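You operate a simulated robot arm through the tools that you are given. There is no shell and no other tool. Be economical: measure what you need, move in short steps, check, and stop when the job is done.

Carry out the task below with a simulated two-armed robot. There is one attempt and no reset: what you move stays moved.

TASK
Tip the small jug of stock into the small pan of soup, stir it even and lid it.
Fine: jug back where it stood, paddle back in its holder. Set down upright: small jug.

The check looks at the end state, three seconds after you hand in, the way a careful person would. Anything else that was tipped, shoved, dropped, spilled or broken makes it a failure. Lids that push on must go on centred and level and be pressed home; caps that screw on are set level and turned clockwise until they are tight.

THE ROBOT
Two 7-joint arms with two-finger parallel grippers on one trunk that stands fixed in place. Base frame: the origin is at the foot of the trunk, x ahead of it, y to its left, z up. Units: m, degrees, N and s.
The left shoulder is at [0.071, 0.156, 1.43], the right one opposite. Payload 3.91 kg a hand.
Tool frame (each hand has its own): the origin (TCP) lies between the finger pads and is the grasp point; the fingertips stand 0.03 m ahead of it; z points along the fingers, y is the line along which they close. Largest opening 0.11 m; finger width 0.02, thickness 0.01; the body of the gripper, 0.048 by 0.112 m, starts 0.055 m behind the TCP.
Orientation is that of the tool frame in the base frame, as a unit quaternion [w, x, y, z]. With the fingers straight down and closing along the base's y, the tool's x points along the base's -x, its y along +y and its z along -z.

THE INTERFACE
- The arms move only by the tool servo_tool. It takes "left_series", "right_series" or both (then of equal length, played together; a hand with none holds still); each is a list that holds one entry, the list of rows, each a list of 6 numbers: the shift along the base's x, y, z in units of 100 mm (1.0 is 100 mm), then the turn, a rotation vector about the base's x, y, z in units of 120 degrees (1.0 is 120 degrees). In form: [[[dx, dy, dz, ax, ay, az], ...]]. A call has 1 to 12 rows; each row is the pose to reach, as a shift and turn from the pose commanded when the call began. "left_claw" and "right_claw" are, for a hand that has rows, the gripper command, from -1 (fully open) to 1 (shut), values between in proportion, set as the call begins (left out, the last holds). A call with a number of a shift or a turn outside -1 to 1 is refused whole. Rows are played at 5 a second. More than 0.05 m and 8.6 degrees between two rows, or a gripper value outside its range, and nothing of the call is played. Where a pose cannot be reached the arm comes as near as it can. A force on the tool above 40 N (or 10 N above the force at the start of the call, whichever is more), or a blocked arm, ends the call early, and 0.2 s more pass. The fingers move at their own pace (about 0.108 m/s each) and stop on an object; they squeeze with about 23 N. The grip force told is the motor's: it shows also when the fingers shut on nothing. Time passes only in rows, and 0.2 s behind the last, so rows that repeat a pose let the fingers close. It gives the time, the measured TCP pose, the force on the tool (base axes), the opening and the grip force at its end, in the units of the frame above (readings bear some noise), with the torque about the TCP (base axes, N m) and any sound that the robot's microphone picked up.
- Cameras (640 x 400 px; columns grow to the right, rows downward): "scene" is now at [0.143, 0.0013, 1.6702]; the picture's right is [0.01, -1.00, -0.00], its down [-0.46, -0.00, -0.89] and it looks along [0.89, 0.01, -0.46] (base axes); focal length 216 px, centre (320, 200). "left" rides on the left gripper at [0.072, -0.017, -0.103] in its tool frame; the picture's right is [0.23, 0.97, 0.00], its down [-0.76, 0.18, -0.62] and it looks along [-0.61, 0.14, 0.78] (tool axes); focal length 222 px, centre (320, 200). "right" rides on the right gripper at [0.072, 0.017, -0.103] in its tool frame; the picture's right is [-0.23, 0.97, 0.00], its down [-0.76, -0.18, -0.62] and it looks along [-0.61, -0.14, 0.78] (tool axes); focal length 222 px, centre (320, 200). There is no depth. A picture from a camera that has moved, and an enlarged one, comes with that camera's place and axes in the base frame and with its lens.
- grab_frame(camera): a new picture of that camera. It takes no simulated time.
- slide_trunk(by): slides the trunk up (or, below 0, down) by that many m; the arms and the scene camera ride with it, the base frame stays. It gives what a move gives, with no picture.
- pan_tilt(pan, tilt): turns the head with the scene camera to pan (to the left, within 86 degrees either way) and tilt (down, from -29 to 69), counted from straight ahead of the robot. It gives what a move gives.
- close_up(camera, box): a new picture of the part [left, top, right, bottom] of that camera's present view, enlarged. It takes no simulated time.
- close_job(): hands the job in; it is judged then, once.

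Work in short steps. Places have to be worked out from the pictures, the camera data and where the tool is seen: move nearer, look again, correct. Check each grasp and each placing, and mend what went wrong. You have 120 turns and 94 pictures in all, those below and enlarged ones among them. Open the grippers and draw the arms clear of the work before you hand the job in, unless the task says otherwise; then end with one line.

The tools are called as a command line: name --argument value ..., lists and objects as JSON in quotes. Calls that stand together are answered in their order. servo_tool: Moves the arms, as the interface text tells. Its arguments: {"type":"object","properties":{"left_series":{"type":"array","items":{"type":"array","items":{"type":"array","items":{"type":"number"}}}},"left_claw":{"type":"number"},"right_series":{"type":"array","items":{"type":"array","items":{"type":"array","items":{"type":"number"}}}},"right_claw":{"type":"number"}},"required":[]} The other tools are called the same way: slide_trunk (by) slides the trunk up or down; pan_tilt (pan, tilt) turns the head that bears the scene camera; grab_frame (camera) takes a picture; close_up (camera, box) takes an enlarged picture of a part of a camera's view; close_job () hands the job in.

At the start:

```text
time_s: 0.0
left_ee_pos: [0.6792, 0.2116, 1.5265]
left_tcp_rot: [0.0, -0.001, 1.0, 0.0]
left_contact_force: [0.5, -0.8, 0.2]
left_moment: [-0.02, -0.02, -0.02]
left_width: 0.1102
left_finger_force: 0.0
right_ee_pos: [0.512, -0.3855, 1.5096]
right_tcp_rot: [0.001, 0.001, 1.0, -0.001]
right_contact_force: [-0.6, 0.2, 0.6]
right_moment: [0.01, -0.03, -0.01]
right_width: 0.1099
right_finger_force: 0.0
trunk travel left (down, up): [-0.875, 0.065]
head pan, tilt: [0.6, 27.3]
```

scene: 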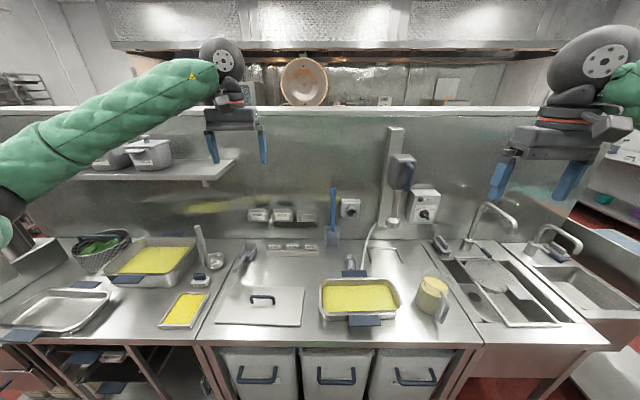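
right: 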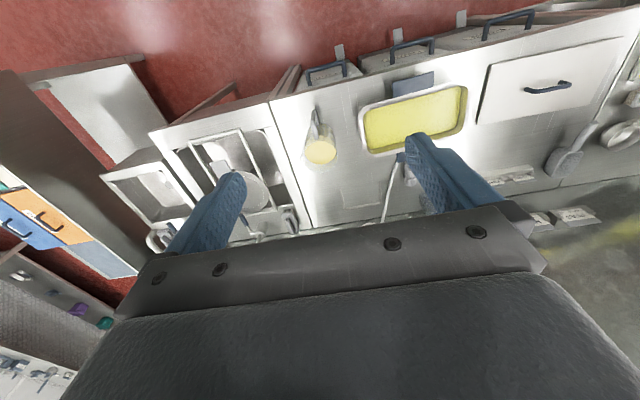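
left: 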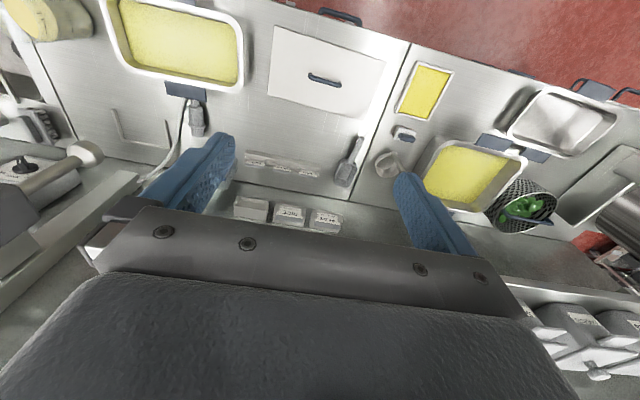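

I'll look closer at the work surface to identify the jug, the pans, the lid and the paddle.

close_up --camera "scene" --box '[200, 170, 480, 345]'

close_up --camera "scene" --box '[0, 190, 240, 340]'

```text
2.29 times, centred on (340, 258) of scene
camera zoom: at [0.143, 0.0013, 1.6702], right [0.01, -1.0, 0.0], down [-0.46, 0.0, -0.89], along [0.89, 0.01, -0.46], focal length 495 px, centre (274, 69)
```

zoom: 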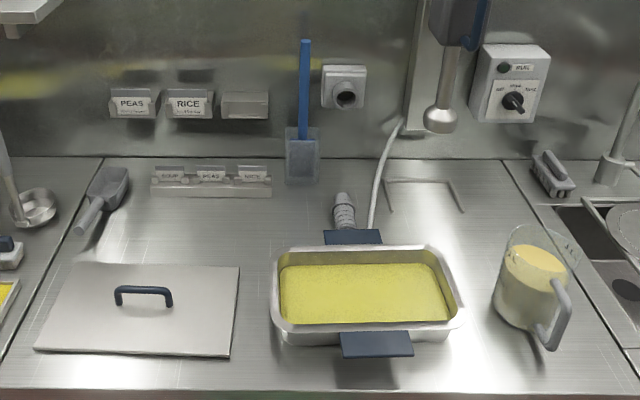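

```text
2.67 times, centred on (120, 265) of scene
camera zoom: at [0.143, 0.0013, 1.6702], right [0.01, -1.0, 0.0], down [-0.46, 0.0, -0.89], along [0.89, 0.01, -0.46], focal length 577 px, centre (853, 27)
```

zoom: 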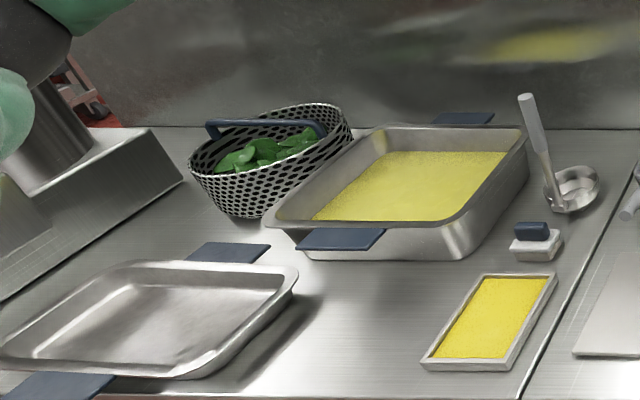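

The small pan is the blue-handled one in the middle; the jug is to its right, the lid to its left, and the blue paddle is in a wall holder. I'll zoom on the jug, the paddle holder, and the pan from hand cameras.

close_up --camera "right" --box '[260, 60, 500, 210]'

close_up --camera "scene" --box '[390, 250, 470, 330]'

close_up --camera "scene" --box '[300, 175, 420, 280]'

```text
2.67 times, centred on (380, 135) of right
camera zoom: at [0.4402, -0.37, 1.6123], right [0.23, 0.97, 0.0], down [0.76, -0.18, 0.62], along [0.61, -0.14, -0.78], focal length 592 px, centre (160, 373)
```

zoom: 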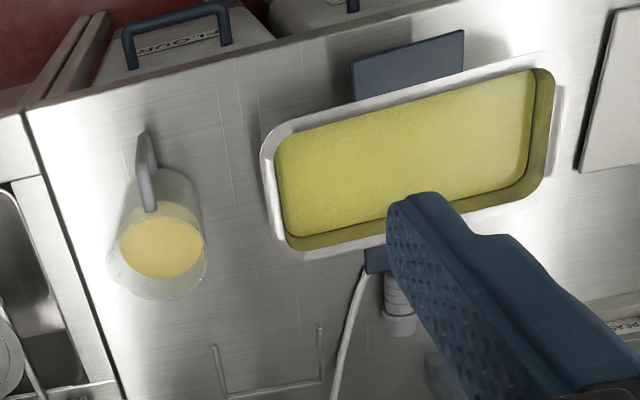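

```text
5.00 times, centred on (430, 290) of scene
camera zoom: at [0.143, 0.0013, 1.6702], right [0.01, -1.0, 0.0], down [-0.46, 0.0, -0.89], along [0.89, 0.01, -0.46], focal length 1082 px, centre (-230, -250)
```

zoom: 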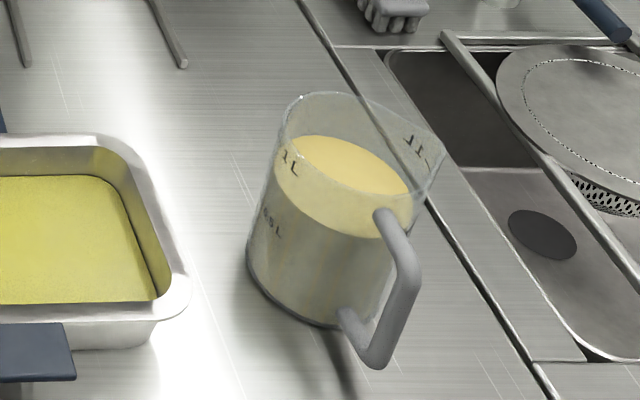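

```text
3.81 times, centred on (360, 228) of scene
camera zoom: at [0.143, 0.0013, 1.6702], right [0.01, -1.0, 0.0], down [-0.46, 0.0, -0.89], along [0.89, 0.01, -0.46], focal length 824 px, centre (168, 95)
```

zoom: 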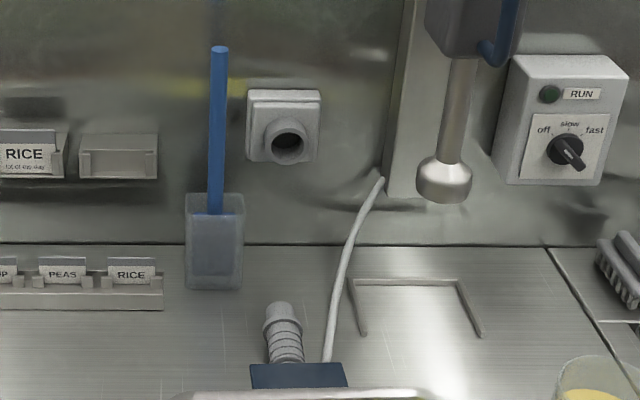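

The jug may have its spout on the right side. I lower the right hand for a closer view of it.

servo_tool --right_series '[[[0, 0, -0.5, 0, 0, 0], [0, 0, -1, 0, 0, 0], [0, 0, -1, 0, 0, 0]]]'

servo_tool --right_series '[[[-0.2, -0.1, -0.4, 0, 0, 0], [-0.4, -0.2, -0.8, 0, 0, 0], [-0.6, -0.2, -1, 0, 0, 0], [-0.6, -0.2, -1, 0, 0, 0]]]'

grab_frame --camera "right"

```text
time_s: 0.8
left_ee_pos: [0.6794, 0.212, 1.5271]
left_tcp_rot: [0.0, -0.001, 1.0, 0.0]
left_contact_force: [0.0, 0.2, -0.1]
left_moment: [-0.01, -0.03, -0.03]
left_width: 0.1103
left_finger_force: 0.0
right_ee_pos: [0.5133, -0.3838, 1.4106]
right_tcp_rot: [0.0, 0.001, 1.0, 0.0]
right_contact_force: [0.1, 0.7, -1.7]
right_moment: [0.0, 0.01, 0.0]
right_width: 0.11
right_finger_force: 0.1
trunk travel left (down, up): [-0.875, 0.065]
head pan, tilt: [0.6, 27.3]
```

```text
time_s: 1.8
left_ee_pos: [0.6802, 0.2109, 1.5271]
left_tcp_rot: [0.0, 0.0, 1.0, 0.001]
left_contact_force: [0.1, -0.5, 0.2]
left_moment: [0.02, 0.01, 0.02]
left_width: 0.11
left_finger_force: 0.0
right_ee_pos: [0.4519, -0.4061, 1.3084]
right_tcp_rot: [0.0, 0.0, 1.0, 0.0]
right_contact_force: [-0.3, 0.7, -1.1]
right_moment: [0.02, -0.01, 0.0]
right_width: 0.11
right_finger_force: 0.1
trunk travel left (down, up): [-0.875, 0.065]
head pan, tilt: [0.6, 27.3]
```

```text
85 pictures are left
camera right: at [0.3803, -0.3898, 1.4115], right [0.23, 0.97, 0.0], down [0.76, -0.18, 0.62], along [0.61, -0.14, -0.78], focal length 222 px, centre (320, 200)
```

right: 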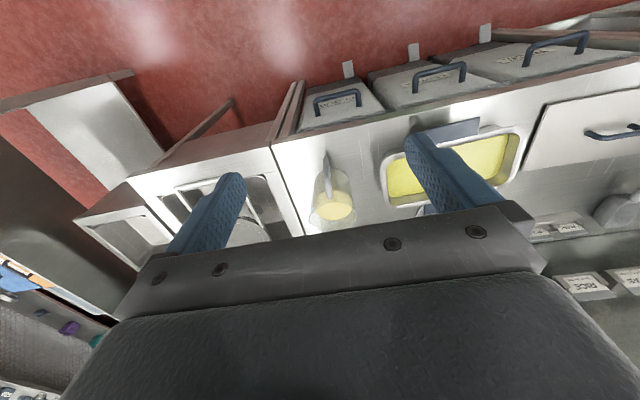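

Jug is visible between the fingers; closing up on it.

close_up --camera "right" --box '[290, 130, 390, 240]'

```text
3.64 times, centred on (340, 185) of right
camera zoom: at [0.3803, -0.3898, 1.4115], right [0.23, 0.97, 0.0], down [0.76, -0.18, 0.62], along [0.61, -0.14, -0.78], focal length 808 px, centre (247, 254)
```

zoom: 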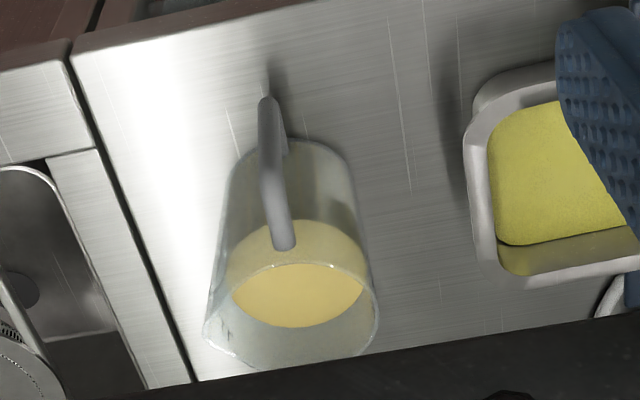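

Triangulation gives the handle's vertical bar at about (0.653, -0.437), z 0.90–1.00, the spout facing -y, and the pan centred near (0.74, -0.145). I plan to hold the handle from above with a 30° lean and pour from the pan's left end, rolling about +x. First I'll do an empty-handed dry run.

servo_tool --right_series '[[[0.2, 0.25, 0, 0, -0.06, 0], [0.5, 0.5, 0, 0, -0.125, 0], [0.75, 0.75, 0, 0, -0.19, 0], [1, 1, -0.3, 0, -0.25, 0]]]'

servo_tool --right_series '[[[0.3, 0.3, -0.2, 0, 0, 0], [0.6, 0.6, -0.4, 0, 0, 0], [0.8, 0.9, -0.5, 0, 0, 0], [1, 1, -0.7, 0, 0, 0]]]'

servo_tool --right_series '[[[0, 0.4, 0, 0, 0, 0], [0, 0.8, 0, 0, 0, 0], [0, 1, 0, 0, 0, 0]]]'

servo_tool --right_series '[[[0, 0.1, 0, 0.07, 0, 0], [0, 0.2, 0, 0.14, 0, 0], [0, 0.3, 0, 0.21, 0, 0], [0, 0.4, 0, 0.28, 0, 0], [0, 0.5, 0, 0.35, 0, 0], [0, 0.5, 0, 0.42, 0, 0], [0, 0.5, 0, 0.49, 0, 0], [0, 0.5, 0, 0.56, 0, 0], [0, 0.5, 0, 0.63, 0, 0], [0, 0.5, 0, 0.7, 0, 0], [0, 0.5, 0, 0.77, 0, 0], [0, 0.5, 0, 0.84, 0, 0]]]'

grab_frame --camera "scene"

```text
time_s: 2.8
left_ee_pos: [0.681, 0.2122, 1.5271]
left_tcp_rot: [0.0, 0.001, 1.0, 0.001]
left_contact_force: [-0.5, 0.1, 0.0]
left_moment: [0.03, 0.01, 0.02]
left_width: 0.1099
left_finger_force: 0.1
right_ee_pos: [0.5557, -0.3065, 1.2803]
right_tcp_rot: [0.259, 0.0, 0.966, -0.001]
right_contact_force: [0.5, -0.3, 0.0]
right_moment: [0.0, -0.01, 0.02]
right_width: 0.1102
right_finger_force: 0.0
right hand out of reach, approached as far as the arm can: row 4
trunk travel left (down, up): [-0.875, 0.065]
head pan, tilt: [0.6, 27.3]
```

```text
time_s: 3.8
left_ee_pos: [0.6797, 0.2105, 1.527]
left_tcp_rot: [-0.001, 0.0, 1.0, 0.001]
left_contact_force: [0.4, -0.6, -0.3]
left_moment: [-0.03, -0.01, -0.01]
left_width: 0.1101
left_finger_force: 0.1
right_ee_pos: [0.6571, -0.2057, 1.2092]
right_tcp_rot: [0.258, 0.001, 0.966, 0.0]
right_contact_force: [-0.1, -0.5, -0.3]
right_moment: [0.0, 0.02, 0.0]
right_width: 0.11
right_finger_force: 0.0
trunk travel left (down, up): [-0.875, 0.065]
head pan, tilt: [0.6, 27.3]
```

```text
time_s: 4.6
left_ee_pos: [0.679, 0.2104, 1.5273]
left_tcp_rot: [0.0, 0.0, 1.0, 0.0]
left_contact_force: [0.1, 0.3, 0.0]
left_moment: [0.01, -0.03, 0.01]
left_width: 0.1099
left_finger_force: 0.0
right_ee_pos: [0.6555, -0.1065, 1.2105]
right_tcp_rot: [0.259, 0.001, 0.966, 0.0]
right_contact_force: [0.9, 0.0, -0.2]
right_moment: [0.01, -0.01, 0.02]
right_width: 0.1097
right_finger_force: 0.1
trunk travel left (down, up): [-0.875, 0.065]
head pan, tilt: [0.6, 27.3]
```

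```text
time_s: 7.2
left_ee_pos: [0.6783, 0.2108, 1.5262]
left_tcp_rot: [0.001, 0.001, 1.0, 0.0]
left_contact_force: [0.9, -0.9, 0.1]
left_moment: [-0.02, -0.01, 0.03]
left_width: 0.1099
left_finger_force: 0.0
right_ee_pos: [0.6558, -0.0565, 1.2092]
right_tcp_rot: [0.164, 0.201, 0.615, 0.745]
right_contact_force: [0.1, 0.4, -0.3]
right_moment: [0.03, -0.03, -0.02]
right_width: 0.1099
right_finger_force: 0.0
trunk travel left (down, up): [-0.875, 0.065]
head pan, tilt: [0.6, 27.3]
```

```text
83 pictures are left
camera scene: at [0.1435, 0.0012, 1.6701], right [0.01, -1.0, 0.0], down [-0.46, 0.0, -0.89], along [0.89, 0.01, -0.46], focal length 216 px, centre (320, 200)
```

scene: 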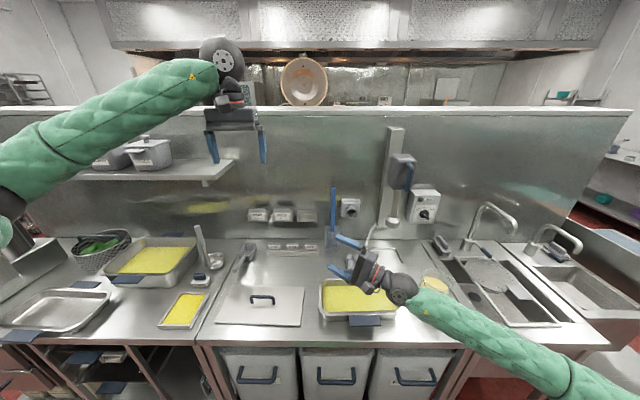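

The roll works. I'll test a further 25° and lowering to pour height.

servo_tool --right_series '[[[0, 0, -0.3, 0.07, 0, 0], [0, 0, -0.6, 0.14, 0, 0], [0, 0, -0.8, 0.21, 0, 0], [0, 0, -0.9, 0.25, 0, 0]]]'

grab_frame --camera "scene"

```text
time_s: 8.2
left_ee_pos: [0.6793, 0.2105, 1.5265]
left_tcp_rot: [0.0, 0.0, 1.0, 0.0]
left_contact_force: [0.2, -0.1, 0.5]
left_moment: [0.01, 0.01, 0.0]
left_width: 0.11
left_finger_force: 0.0
right_ee_pos: [0.656, -0.0557, 1.1198]
right_tcp_rot: [0.108, 0.237, 0.401, 0.879]
right_contact_force: [0.6, -0.5, -0.3]
right_moment: [0.05, 0.02, -0.01]
right_width: 0.1101
right_finger_force: 0.0
trunk travel left (down, up): [-0.875, 0.065]
head pan, tilt: [0.6, 27.3]
```

```text
82 pictures are left
camera scene: at [0.1434, 0.0016, 1.6702], right [0.01, -1.0, 0.0], down [-0.46, 0.0, -0.89], along [0.89, 0.01, -0.46], focal length 216 px, centre (320, 200)
```

scene: 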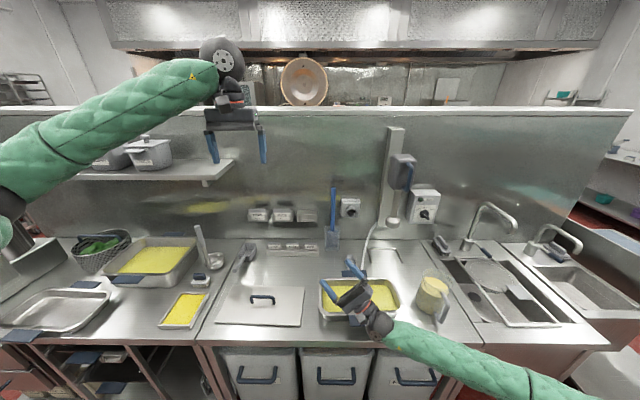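

Reachable. Undo the roll and rise, then move towards the jug handle.

servo_tool --right_series '[[[0, -0.05, 0.3, -0.07, 0, 0], [0, -0.1, 0.6, -0.14, 0, 0], [0, -0.2, 0.8, -0.21, 0, 0], [0, -0.3, 0.9, -0.28, 0, 0], [0, -0.4, 0.9, -0.35, 0, 0], [0, -0.5, 0.9, -0.42, 0, 0], [0, -0.6, 0.9, -0.49, 0, 0], [0, -0.7, 0.9, -0.56, 0, 0], [0, -0.8, 0.9, -0.63, 0, 0], [0, -0.9, 0.9, -0.7, 0, 0], [0, -1, 0.9, -0.77, 0, 0], [0, -1, 0.9, -0.84, 0, 0]]]'

servo_tool --right_series '[[[-0.1, -0.3, 0, -0.07, 0, 0], [-0.2, -0.6, 0, -0.14, 0, 0], [-0.4, -0.9, 0, -0.21, 0, 0], [-0.6, -1, 0, -0.25, 0, 0]]]'

servo_tool --right_series '[[[0, -0.4, 0, 0, 0, 0], [0, -0.8, 0, 0, 0, 0], [0, -1, -0.3, 0, 0, 0], [0, -1, -0.8, 0, 0, 0]]]'

grab_frame --camera "right"

```text
time_s: 10.8
left_ee_pos: [0.6807, 0.2118, 1.5264]
left_tcp_rot: [-0.001, 0.0, 1.0, -0.001]
left_contact_force: [-1.3, -0.8, -0.4]
left_moment: [0.01, 0.01, -0.01]
left_width: 0.1102
left_finger_force: 0.0
right_ee_pos: [0.6556, -0.1546, 1.2104]
right_tcp_rot: [0.249, 0.067, 0.934, 0.249]
right_contact_force: [0.0, 0.4, 0.0]
right_moment: [0.01, 0.03, 0.02]
right_width: 0.11
right_finger_force: 0.0
trunk travel left (down, up): [-0.875, 0.065]
head pan, tilt: [0.6, 27.3]
```

```text
time_s: 11.8
left_ee_pos: [0.6784, 0.2112, 1.5277]
left_tcp_rot: [0.001, -0.001, 1.0, 0.0]
left_contact_force: [0.0, 0.0, -0.5]
left_moment: [0.03, -0.01, 0.02]
left_width: 0.1099
left_finger_force: 0.1
right_ee_pos: [0.5959, -0.2565, 1.2101]
right_tcp_rot: [0.258, 0.001, 0.966, -0.001]
right_contact_force: [-0.1, -0.4, -0.6]
right_moment: [0.03, 0.04, -0.03]
right_width: 0.11
right_finger_force: 0.0
trunk travel left (down, up): [-0.875, 0.065]
head pan, tilt: [0.6, 27.3]
```

```text
time_s: 12.8
left_ee_pos: [0.6799, 0.2097, 1.5271]
left_tcp_rot: [0.0, 0.0, 1.0, 0.001]
left_contact_force: [0.1, -0.4, 0.4]
left_moment: [0.0, 0.0, 0.01]
left_width: 0.1099
left_finger_force: 0.1
right_ee_pos: [0.5955, -0.3569, 1.1286]
right_tcp_rot: [0.259, 0.0, 0.966, 0.001]
right_contact_force: [-0.9, 0.1, 0.5]
right_moment: [0.0, 0.01, 0.03]
right_width: 0.11
right_finger_force: 0.0
trunk travel left (down, up): [-0.875, 0.065]
head pan, tilt: [0.6, 27.3]
```

```text
81 pictures are left
camera right: at [0.4819, -0.3418, 1.1816], right [0.2, 0.97, 0.11], down [0.35, -0.18, 0.92], along [0.92, -0.14, -0.37], focal length 222 px, centre (320, 200)
```

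right: 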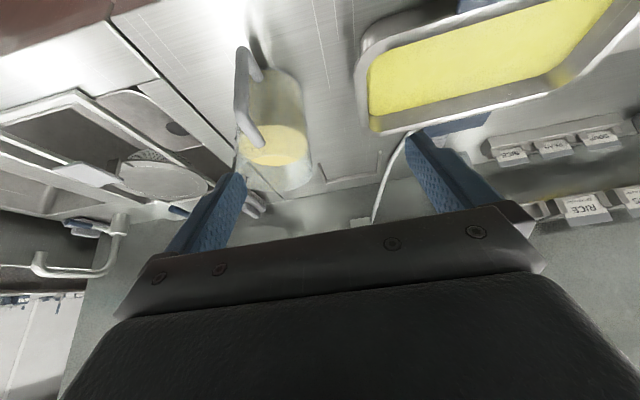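

Handle bar confirmed near (0.652, -0.440), z 0.90–0.99. Line up along the tool axis and advance most of the way, then look.

servo_tool --right_series '[[[0, -0.4, 0, 0, 0, 0], [0, -0.83, -0.3, 0, 0, 0], [-0.03, -0.83, -0.7, 0, 0, 0], [-0.03, -0.83, -0.7, 0, 0, 0]]]'

servo_tool --right_series '[[[0.15, 0, -0.27, 0, 0, 0], [0.3, 0, -0.53, 0, 0, 0], [0.45, 0, -0.8, 0, 0, 0], [0.45, 0, -0.8, 0, 0, 0]]]'

grab_frame --camera "right"

close_up --camera "scene" --box '[360, 240, 480, 350]'

```text
refused: row 2 steps farther than a row can; nothing moved
```

```text
time_s: 13.8
left_ee_pos: [0.6787, 0.2117, 1.5269]
left_tcp_rot: [0.0, 0.0, 1.0, 0.0]
left_contact_force: [0.2, -0.8, -0.1]
left_moment: [-0.01, 0.01, -0.01]
left_width: 0.11
left_finger_force: 0.0
right_ee_pos: [0.6421, -0.3565, 1.0506]
right_tcp_rot: [0.258, 0.001, 0.966, 0.0]
right_contact_force: [-0.2, -0.2, 0.5]
right_moment: [-0.01, -0.01, -0.03]
right_width: 0.1098
right_finger_force: 0.1
trunk travel left (down, up): [-0.875, 0.065]
head pan, tilt: [0.6, 27.3]
```

```text
80 pictures are left
camera right: at [0.5279, -0.3405, 1.1027], right [0.2, 0.97, 0.11], down [0.35, -0.18, 0.92], along [0.92, -0.14, -0.37], focal length 222 px, centre (320, 200)
```

right: 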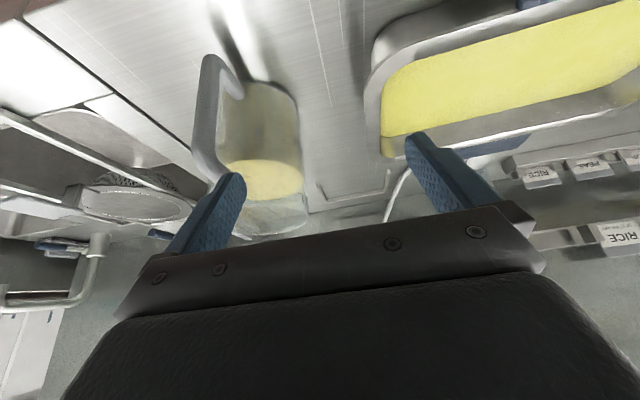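

```text
3.64 times, centred on (420, 295) of scene
camera zoom: at [0.1429, 0.0014, 1.6702], right [0.01, -1.0, 0.0], down [-0.46, 0.0, -0.89], along [0.89, 0.01, -0.46], focal length 787 px, centre (-44, -146)
```

zoom: 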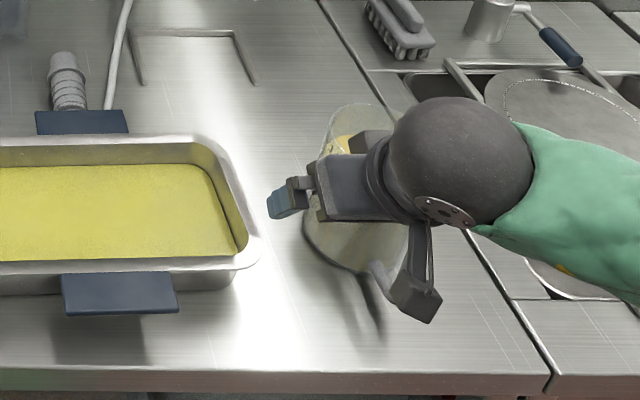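

One call was refused, so the hand advanced off-line but touched nothing. I back off along the tool axis, then shift sideways.

servo_tool --right_series '[[[-0.2, 0, 0.4, 0, 0, 0], [-0.4, 0, 0.6, 0, 0, 0], [-0.48, -0.4, 0.6, 0, 0, 0], [-0.48, -0.8, 0.6, 0, 0, 0], [-0.48, -0.835, 0.2, 0, 0, 0], [-0.48, -0.835, 0.2, 0, 0, 0]]]'

grab_frame --camera "right"

```text
time_s: 15.2
left_ee_pos: [0.6795, 0.2104, 1.5275]
left_tcp_rot: [-0.001, 0.0, 1.0, 0.0]
left_contact_force: [-0.7, 0.7, -0.6]
left_moment: [0.01, -0.02, 0.03]
left_width: 0.1098
left_finger_force: 0.0
right_ee_pos: [0.5927, -0.4386, 1.07]
right_tcp_rot: [0.259, 0.001, 0.966, 0.001]
right_contact_force: [0.9, -0.3, 0.4]
right_moment: [-0.01, -0.03, -0.02]
right_width: 0.11
right_finger_force: 0.2
trunk travel left (down, up): [-0.875, 0.065]
head pan, tilt: [0.6, 27.3]
```

```text
78 pictures are left
camera right: at [0.4778, -0.4237, 1.1228], right [0.2, 0.97, 0.11], down [0.35, -0.18, 0.92], along [0.92, -0.14, -0.37], focal length 222 px, centre (320, 200)
```

right: 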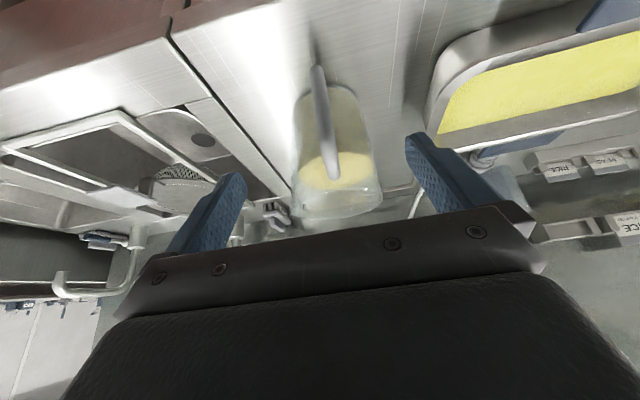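

The handle is centred between the fingers. Advance along the tool axis onto the bar.

servo_tool --right_series '[[[0.15, 0, -0.28, 0, 0, 0], [0.3, 0, -0.55, 0, 0, 0], [0.42, 0, -0.8, 0, 0, 0], [0.52, 0, -0.98, 0, 0, 0], [0.52, 0, -0.98, 0, 0, 0]]]'

grab_frame --camera "right"

close_up --camera "scene" --box '[360, 240, 480, 350]'

```text
time_s: 16.4
left_ee_pos: [0.6789, 0.2112, 1.5269]
left_tcp_rot: [0.0, 0.0, 1.0, 0.0]
left_contact_force: [0.6, 0.2, -0.3]
left_moment: [0.0, -0.03, 0.0]
left_width: 0.1101
left_finger_force: 0.0
right_ee_pos: [0.6441, -0.4382, 0.9723]
right_tcp_rot: [0.26, 0.001, 0.966, 0.0]
right_contact_force: [0.4, -1.2, -0.6]
right_moment: [-0.01, 0.04, 0.01]
right_width: 0.1101
right_finger_force: 0.1
trunk travel left (down, up): [-0.875, 0.065]
head pan, tilt: [0.6, 27.3]
```

```text
77 pictures are left
camera right: at [0.531, -0.4237, 1.0249], right [0.2, 0.97, 0.11], down [0.35, -0.18, 0.92], along [0.92, -0.14, -0.37], focal length 222 px, centre (320, 200)
```

right: 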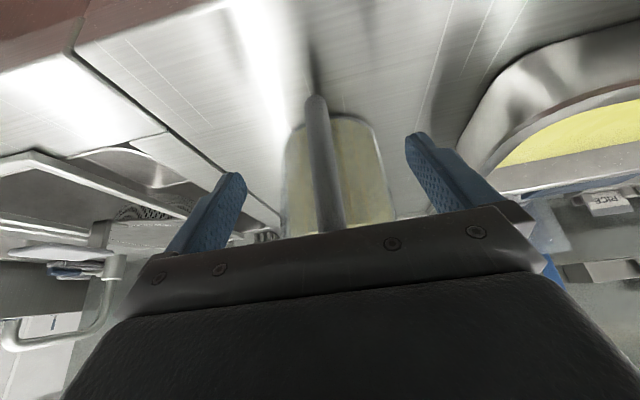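

```text
3.64 times, centred on (420, 295) of scene
camera zoom: at [0.1423, 0.0013, 1.6702], right [0.01, -1.0, 0.0], down [-0.46, 0.0, -0.89], along [0.89, 0.01, -0.46], focal length 787 px, centre (-44, -146)
```

zoom: 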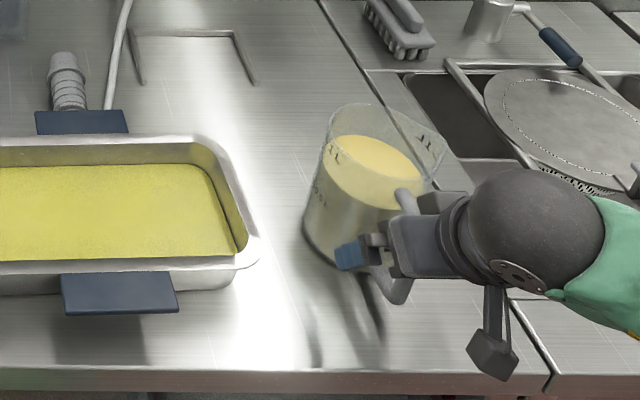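

Bar is between the fingers with clearance. Advance 2 cm more, then close gently.

servo_tool --right_series '[[[0.05, 0, -0.09, 0, 0, 0], [0.1, 0, -0.17, 0, 0, 0], [0.1, 0, -0.17, 0, 0, 0]]]'

servo_tool --right_series '[[[0, 0, 0, 0, 0, 0], [0, 0, 0, 0, 0, 0], [0, 0, 0, 0, 0, 0], [0, 0, 0, 0, 0, 0], [0, 0, 0, 0, 0, 0]]]' --right_claw 1

close_up --camera "scene" --box '[360, 240, 480, 350]'

```text
time_s: 17.2
left_ee_pos: [0.677, 0.2114, 1.5268]
left_tcp_rot: [0.002, 0.0, 1.0, 0.0]
left_contact_force: [0.7, 0.2, -0.3]
left_moment: [-0.01, 0.04, -0.01]
left_width: 0.1098
left_finger_force: 0.0
right_ee_pos: [0.6549, -0.4388, 0.9569]
right_tcp_rot: [0.261, 0.0, 0.965, 0.0]
right_contact_force: [-5.7, -2.3, 22.5]
right_moment: [0.26, -0.19, 0.05]
right_width: 0.11
right_finger_force: 0.1
trunk travel left (down, up): [-0.875, 0.065]
head pan, tilt: [0.6, 27.3]
```

```text
time_s: 18.4
left_ee_pos: [0.677, 0.2134, 1.5269]
left_tcp_rot: [0.001, 0.0, 1.0, -0.001]
left_contact_force: [-0.6, -0.3, -0.6]
left_moment: [0.01, -0.04, 0.0]
left_width: 0.1099
left_finger_force: 0.1
right_ee_pos: [0.6535, -0.4372, 0.9558]
right_tcp_rot: [0.26, 0.0, 0.966, 0.0]
right_contact_force: [-3.2, 0.6, 23.7]
right_moment: [0.04, -0.4, 0.04]
right_width: 0.0146
right_finger_force: 23.3
trunk travel left (down, up): [-0.875, 0.065]
head pan, tilt: [0.6, 27.3]
```

```text
3.64 times, centred on (420, 295) of scene
camera zoom: at [0.1405, 0.0028, 1.6704], right [0.01, -1.0, 0.0], down [-0.46, -0.01, -0.89], along [0.89, 0.01, -0.46], focal length 787 px, centre (-44, -146)
```

zoom: 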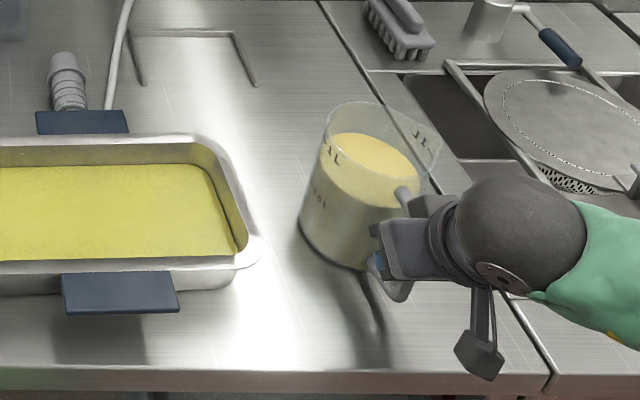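

Gripped the bar (1.5 cm wide), palm resting on the handle top. Lift 3 cm and inspect tilt.

servo_tool --right_series '[[[0, 0, 0.1, 0, 0, 0], [0, 0, 0.2, 0, 0, 0], [0, 0, 0.3, 0, 0, 0], [0, 0, 0.3, 0, 0, 0], [0, 0, 0.3, 0, 0, 0]]]'

close_up --camera "scene" --box '[360, 240, 480, 350]'

grab_frame --camera "left"

```text
time_s: 19.6
left_ee_pos: [0.6791, 0.2111, 1.5265]
left_tcp_rot: [0.0, 0.0, 1.0, 0.0]
left_contact_force: [-0.1, 1.0, -0.3]
left_moment: [-0.01, -0.01, -0.01]
left_width: 0.11
left_finger_force: 0.1
right_ee_pos: [0.6548, -0.4398, 0.9848]
right_tcp_rot: [0.258, 0.0, 0.966, 0.001]
right_contact_force: [-0.4, 0.8, -7.9]
right_moment: [0.0, 0.5, 0.04]
right_width: 0.0145
right_finger_force: 22.6
trunk travel left (down, up): [-0.875, 0.065]
head pan, tilt: [0.6, 27.3]
```

```text
3.64 times, centred on (420, 295) of scene
camera zoom: at [0.1434, 0.001, 1.6701], right [0.01, -1.0, 0.0], down [-0.46, 0.0, -0.89], along [0.89, 0.01, -0.46], focal length 787 px, centre (-44, -146)
```

zoom: 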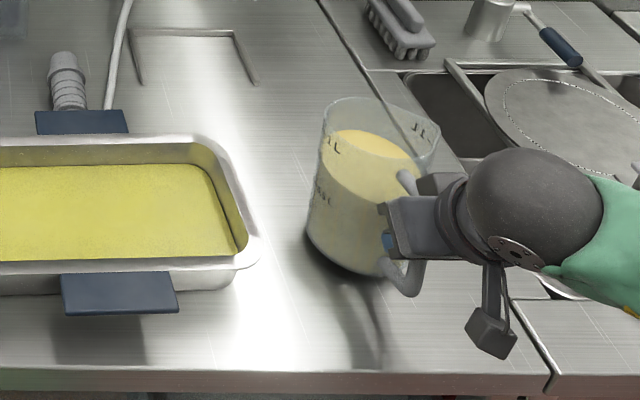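

```text
73 pictures are left
camera left: at [0.6074, 0.1934, 1.6296], right [-0.23, 0.97, 0.0], down [0.76, 0.18, 0.62], along [0.61, 0.14, -0.78], focal length 222 px, centre (320, 200)
```

left: 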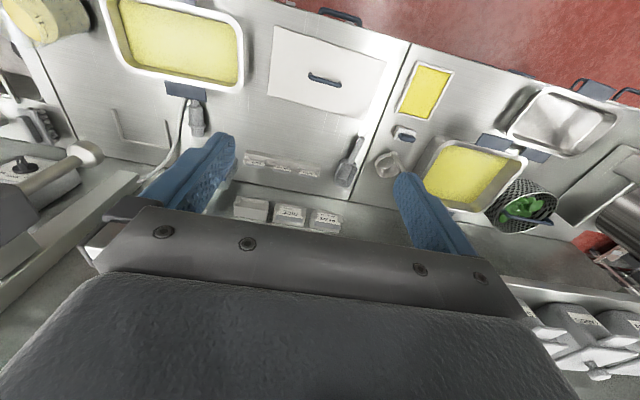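

The jug hangs level and holds. Raise it further, slowly.

servo_tool --right_series '[[[0, 0, 0.15, 0, 0, 0], [0, 0, 0.35, 0, 0, 0], [0, 0, 0.55, 0, 0, 0], [0, 0, 0.75, 0, 0, 0], [0, 0, 0.9, 0, 0, 0], [0, 0, 1, 0, 0, 0]]]'

servo_tool --right_series '[[[0, 0.1, 0.1, 0, 0, 0], [0, 0.3, 0.25, 0, 0, 0], [0, 0.5, 0.4, 0, 0, 0], [0, 0.7, 0.5, 0, 0, 0], [0, 0.9, 0.5, 0, 0, 0], [0, 1, 0.5, 0, 0, 0]]]'

servo_tool --right_series '[[[0, 0.15, 0, 0, 0, 0], [0, 0.35, 0, 0, 0, 0], [0, 0.55, 0, 0, 0, 0], [0, 0.75, 0, 0, 0, 0], [0, 0.9, 0, 0, 0, 0], [0, 1, 0, 0, 0, 0]]]'

servo_tool --right_series '[[[0, 0.15, 0, 0, 0, 0], [0, 0.35, 0, 0, 0, 0], [0, 0.55, 0, 0, 0, 0], [0, 0.75, 0, 0, 0, 0], [0, 0.9, 0, 0, 0, 0], [0, 1, 0, 0, 0, 0]]]'

grab_frame --camera "scene"

```text
time_s: 21.0
left_ee_pos: [0.679, 0.211, 1.5264]
left_tcp_rot: [0.0, -0.001, 1.0, 0.0]
left_contact_force: [0.5, -0.4, 0.3]
left_moment: [0.03, 0.0, 0.02]
left_width: 0.1099
left_finger_force: 0.0
right_ee_pos: [0.6541, -0.4395, 1.0849]
right_tcp_rot: [0.258, 0.001, 0.966, 0.0]
right_contact_force: [-0.4, 0.0, -9.3]
right_moment: [-0.03, 0.49, 0.0]
right_width: 0.0145
right_finger_force: 22.8
trunk travel left (down, up): [-0.875, 0.065]
head pan, tilt: [0.6, 27.3]
```

```text
time_s: 22.4
left_ee_pos: [0.6808, 0.2104, 1.5274]
left_tcp_rot: [-0.001, 0.001, 1.0, 0.0]
left_contact_force: [0.2, -0.2, -0.4]
left_moment: [0.0, -0.03, 0.0]
left_width: 0.1099
left_finger_force: 0.1
right_ee_pos: [0.6546, -0.3402, 1.1338]
right_tcp_rot: [0.259, 0.001, 0.966, 0.0]
right_contact_force: [0.7, 1.0, -7.8]
right_moment: [-0.01, 0.47, 0.0]
right_width: 0.0145
right_finger_force: 23.2
trunk travel left (down, up): [-0.875, 0.065]
head pan, tilt: [0.6, 27.3]
```

```text
time_s: 23.8
left_ee_pos: [0.6795, 0.2117, 1.5262]
left_tcp_rot: [0.0, -0.001, 1.0, 0.0]
left_contact_force: [0.6, 0.4, -0.1]
left_moment: [0.0, 0.0, 0.0]
left_width: 0.11
left_finger_force: 0.0
right_ee_pos: [0.6554, -0.2387, 1.1344]
right_tcp_rot: [0.258, 0.0, 0.966, 0.001]
right_contact_force: [0.9, 0.3, -9.3]
right_moment: [0.03, 0.47, -0.01]
right_width: 0.0147
right_finger_force: 23.1
trunk travel left (down, up): [-0.875, 0.065]
head pan, tilt: [0.6, 27.3]
```

```text
time_s: 25.2
left_ee_pos: [0.6802, 0.2117, 1.5282]
left_tcp_rot: [-0.001, 0.0, 1.0, 0.0]
left_contact_force: [0.5, -0.4, -0.1]
left_moment: [0.04, 0.01, -0.01]
left_width: 0.1101
left_finger_force: 0.1
right_ee_pos: [0.655, -0.139, 1.1345]
right_tcp_rot: [0.259, 0.001, 0.966, 0.0]
right_contact_force: [0.1, 0.0, -9.1]
right_moment: [0.05, 0.48, 0.03]
right_width: 0.0149
right_finger_force: 22.4
trunk travel left (down, up): [-0.875, 0.065]
head pan, tilt: [0.6, 27.3]
```

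```text
72 pictures are left
camera scene: at [0.144, 0.0016, 1.6701], right [0.01, -1.0, 0.0], down [-0.46, 0.0, -0.89], along [0.89, 0.01, -0.46], focal length 216 px, centre (320, 200)
```

scene: 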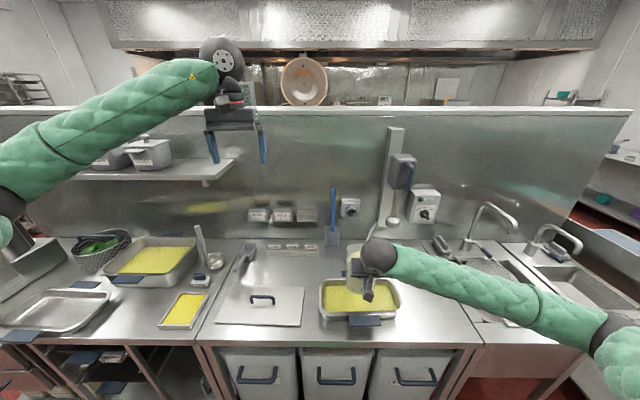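

Stable. Move to the pour start: y ≈ -0.05, z ≈ 1.07.

servo_tool --right_series '[[[0, 0.15, 0, 0, 0, 0], [0, 0.35, -0.05, 0, 0, 0], [0, 0.55, -0.2, 0, 0, 0], [0, 0.75, -0.4, 0, 0, 0], [0, 0.88, -0.55, 0, 0, 0], [0, 0.9, -0.65, 0, 0, 0], [0, 0.9, -0.65, 0, 0, 0]]]'

close_up --camera "scene" --box '[260, 220, 440, 340]'

grab_frame --camera "left"

```text
time_s: 26.8
left_ee_pos: [0.6789, 0.2111, 1.527]
left_tcp_rot: [-0.001, 0.0, 1.0, 0.0]
left_contact_force: [-0.3, 0.1, 0.1]
left_moment: [0.0, 0.0, -0.01]
left_width: 0.11
left_finger_force: 0.1
right_ee_pos: [0.6541, -0.0494, 1.0682]
right_tcp_rot: [0.258, 0.001, 0.966, -0.001]
right_contact_force: [0.3, -0.1, -8.8]
right_moment: [0.04, 0.46, 0.0]
right_width: 0.0145
right_finger_force: 23.0
trunk travel left (down, up): [-0.875, 0.065]
head pan, tilt: [0.6, 27.3]
```

```text
3.33 times, centred on (350, 280) of scene
camera zoom: at [0.1439, 0.0017, 1.6701], right [0.01, -1.0, 0.0], down [-0.46, 0.0, -0.89], along [0.89, 0.01, -0.46], focal length 721 px, centre (220, -67)
```

zoom: 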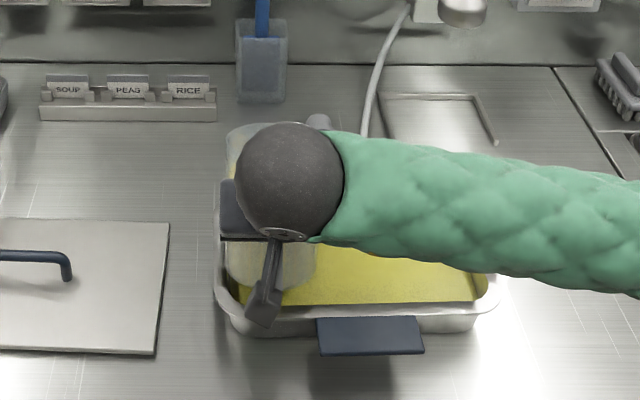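

```text
70 pictures are left
camera left: at [0.6079, 0.1941, 1.6294], right [-0.23, 0.97, 0.0], down [0.76, 0.18, 0.62], along [0.61, 0.14, -0.78], focal length 222 px, centre (320, 200)
```

left: 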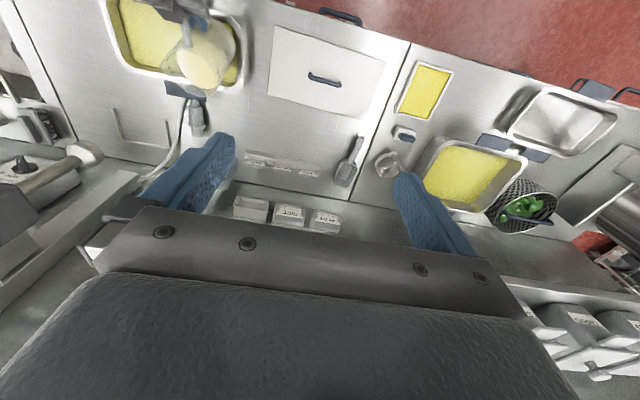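

Jug is over the pan's left half, spout near the middle. Tilt gradually to 36° and look.

servo_tool --right_series '[[[0, 0, 0, 0.05, 0, 0], [0, 0, 0, 0.1, 0, 0], [0, 0, 0, 0.15, 0, 0], [0, 0, 0, 0.2, 0, 0], [0, 0, 0, 0.25, 0, 0], [0, 0, 0, 0.3, 0, 0], [0, 0, 0, 0.3, 0, 0]]]'

close_up --camera "left" --box '[80, 0, 300, 120]'

close_up --camera "scene" --box '[260, 220, 440, 340]'

```text
time_s: 28.4
left_ee_pos: [0.6805, 0.2108, 1.5263]
left_tcp_rot: [-0.001, -0.001, 1.0, 0.0]
left_contact_force: [0.0, -0.6, 0.7]
left_moment: [0.0, 0.02, -0.01]
left_width: 0.1098
left_finger_force: 0.1
right_ee_pos: [0.6548, -0.0506, 1.0687]
right_tcp_rot: [0.245, 0.081, 0.919, 0.299]
right_contact_force: [6.3, -4.3, -2.2]
right_moment: [-0.38, -0.56, -0.01]
right_width: 0.0189
right_finger_force: 23.0
trunk travel left (down, up): [-0.875, 0.065]
head pan, tilt: [0.6, 27.3]
```

```text
2.91 times, centred on (190, 60) of left
camera zoom: at [0.6081, 0.1936, 1.6293], right [-0.23, 0.97, 0.0], down [0.76, 0.18, 0.62], along [0.61, 0.14, -0.78], focal length 646 px, centre (698, 607)
```

zoom: 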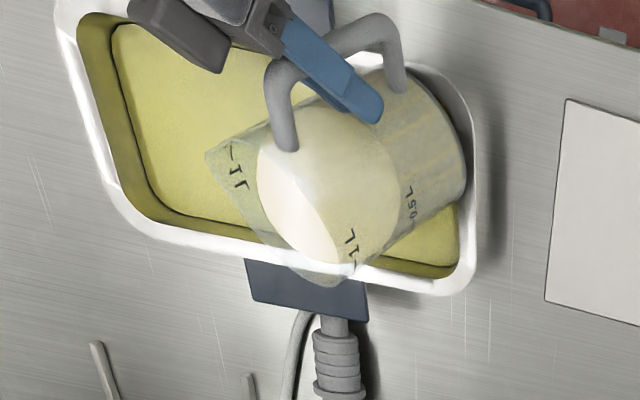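

```text
3.33 times, centred on (350, 280) of scene
camera zoom: at [0.144, 0.0012, 1.67], right [0.01, -1.0, 0.0], down [-0.46, 0.0, -0.89], along [0.89, 0.01, -0.46], focal length 721 px, centre (220, -67)
```

zoom: 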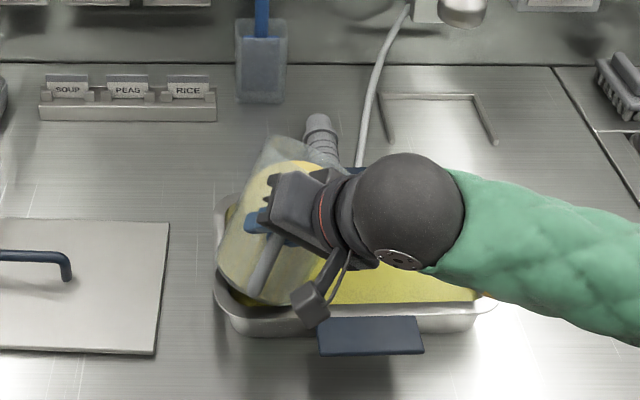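

The jug pitched forward in the grip and the force reading suggests it touches the pan. Lift straight up a little and look again.

servo_tool --right_series '[[[0, 0, 0.2, 0, 0, 0], [0, 0, 0.4, 0, 0, 0], [0, 0, 0.4, 0, 0, 0]]]'

close_up --camera "left" --box '[80, 0, 300, 120]'

close_up --camera "scene" --box '[260, 220, 440, 340]'

```text
time_s: 29.2
left_ee_pos: [0.68, 0.2105, 1.526]
left_tcp_rot: [-0.001, 0.0, 1.0, 0.0]
left_contact_force: [0.0, 0.6, -0.6]
left_moment: [0.0, -0.02, -0.01]
left_width: 0.1099
left_finger_force: 0.0
right_ee_pos: [0.6548, -0.0498, 1.1091]
right_tcp_rot: [0.245, 0.081, 0.919, 0.298]
right_contact_force: [-0.3, -0.1, -7.6]
right_moment: [0.23, 0.2, 0.01]
right_width: 0.0142
right_finger_force: 22.4
trunk travel left (down, up): [-0.875, 0.065]
head pan, tilt: [0.6, 27.3]
```

```text
2.91 times, centred on (190, 60) of left
camera zoom: at [0.6078, 0.1937, 1.6294], right [-0.23, 0.97, 0.0], down [0.76, 0.18, 0.62], along [0.61, 0.14, -0.78], focal length 646 px, centre (698, 607)
```

zoom: 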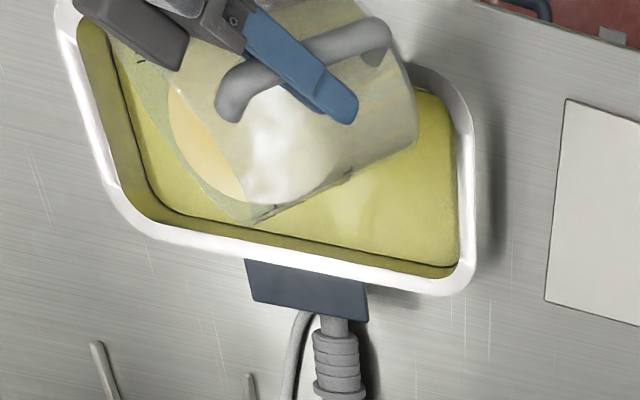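

```text
3.33 times, centred on (350, 280) of scene
camera zoom: at [0.1437, 0.0013, 1.6701], right [0.01, -1.0, 0.0], down [-0.46, 0.0, -0.89], along [0.89, 0.01, -0.46], focal length 721 px, centre (220, -67)
```

zoom: 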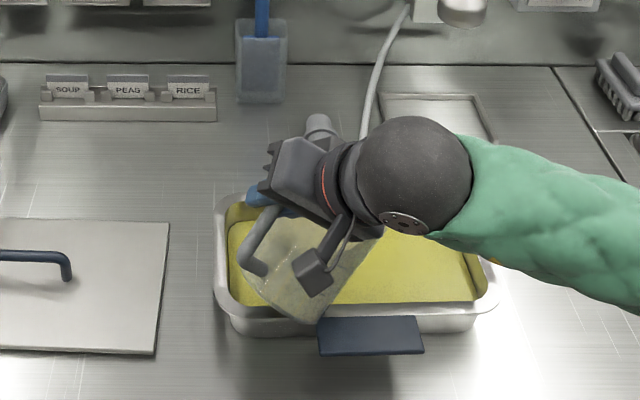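

The round bar acts as a hinge: the jug now hangs stably beneath the handle, still over the pan, with nothing spilled on the table. I'll pour in this hanging state, first shifting +x 5 cm and up 5 cm so the lip is centred.

servo_tool --right_series '[[[0.1, 0, 0.15, 0, 0, 0], [0.25, 0, 0.3, 0, 0, 0], [0.4, 0, 0.4, 0, 0, 0], [0.5, 0, 0.4, 0, 0, 0], [0.5, 0, 0.4, 0, 0, 0]]]'

close_up --camera "left" --box '[80, 0, 300, 120]'

```text
time_s: 30.4
left_ee_pos: [0.6795, 0.2113, 1.5266]
left_tcp_rot: [0.0, 0.0, 1.0, 0.0]
left_contact_force: [-0.4, 0.0, -0.9]
left_moment: [-0.03, -0.01, -0.01]
left_width: 0.1101
left_finger_force: 0.0
right_ee_pos: [0.705, -0.049, 1.149]
right_tcp_rot: [0.244, 0.081, 0.919, 0.298]
right_contact_force: [0.2, -0.2, -9.0]
right_moment: [0.26, 0.19, -0.03]
right_width: 0.0143
right_finger_force: 22.7
trunk travel left (down, up): [-0.875, 0.065]
head pan, tilt: [0.6, 27.3]
```

```text
2.91 times, centred on (190, 60) of left
camera zoom: at [0.6077, 0.1937, 1.6295], right [-0.23, 0.97, 0.0], down [0.76, 0.18, 0.62], along [0.61, 0.14, -0.78], focal length 646 px, centre (698, 607)
```

zoom: 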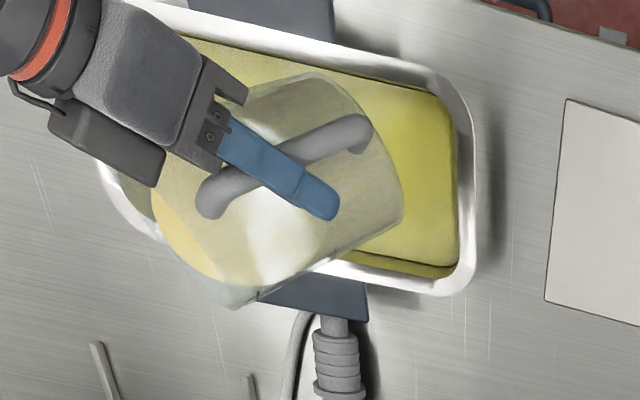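

The cg is under the hand, nothing poured yet (9 N). The jug axis leans toward +x/-y, so I yaw the hand about -34° to make the pour run straight along the pan's length.

servo_tool --right_series '[[[0, 0, 0, 0, 0, -0.05], [0, 0, 0, 0, 0, -0.1], [0.05, 0, 0, 0, 0, -0.15], [0.1, 0.1, 0, 0, 0, -0.2], [0.15, 0.2, 0, 0, 0, -0.25], [0.2, 0.2, 0, 0, 0, -0.28], [0.2, 0.2, 0, 0, 0, -0.28]]]'

close_up --camera "left" --box '[80, 0, 300, 120]'

close_up --camera "scene" --box '[260, 220, 440, 340]'

```text
time_s: 32.0
left_ee_pos: [0.6805, 0.2112, 1.5271]
left_tcp_rot: [-0.001, 0.0, 1.0, 0.0]
left_contact_force: [-0.7, 0.0, -0.5]
left_moment: [0.0, -0.02, 0.02]
left_width: 0.1101
left_finger_force: 0.1
right_ee_pos: [0.7255, -0.0288, 1.1486]
right_tcp_rot: [0.322, 0.344, 0.856, 0.214]
right_contact_force: [-0.1, -0.4, -8.1]
right_moment: [0.29, -0.04, -0.01]
right_width: 0.0142
right_finger_force: 23.2
trunk travel left (down, up): [-0.875, 0.065]
head pan, tilt: [0.6, 27.3]
```

```text
2.91 times, centred on (190, 60) of left
camera zoom: at [0.6078, 0.1938, 1.6294], right [-0.23, 0.97, 0.0], down [0.76, 0.18, 0.62], along [0.61, 0.14, -0.78], focal length 646 px, centre (698, 607)
```

zoom: 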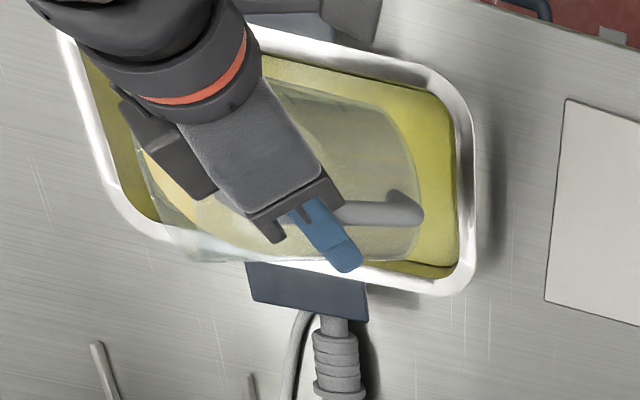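

```text
3.33 times, centred on (350, 280) of scene
camera zoom: at [0.1438, 0.0014, 1.6701], right [0.01, -1.0, 0.0], down [-0.46, 0.0, -0.89], along [0.89, 0.01, -0.46], focal length 721 px, centre (220, -67)
```

zoom: 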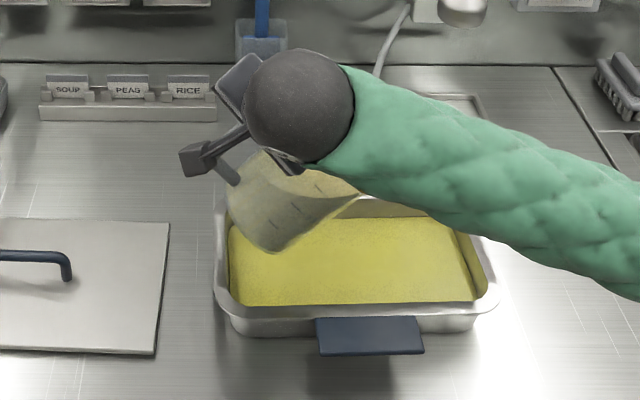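

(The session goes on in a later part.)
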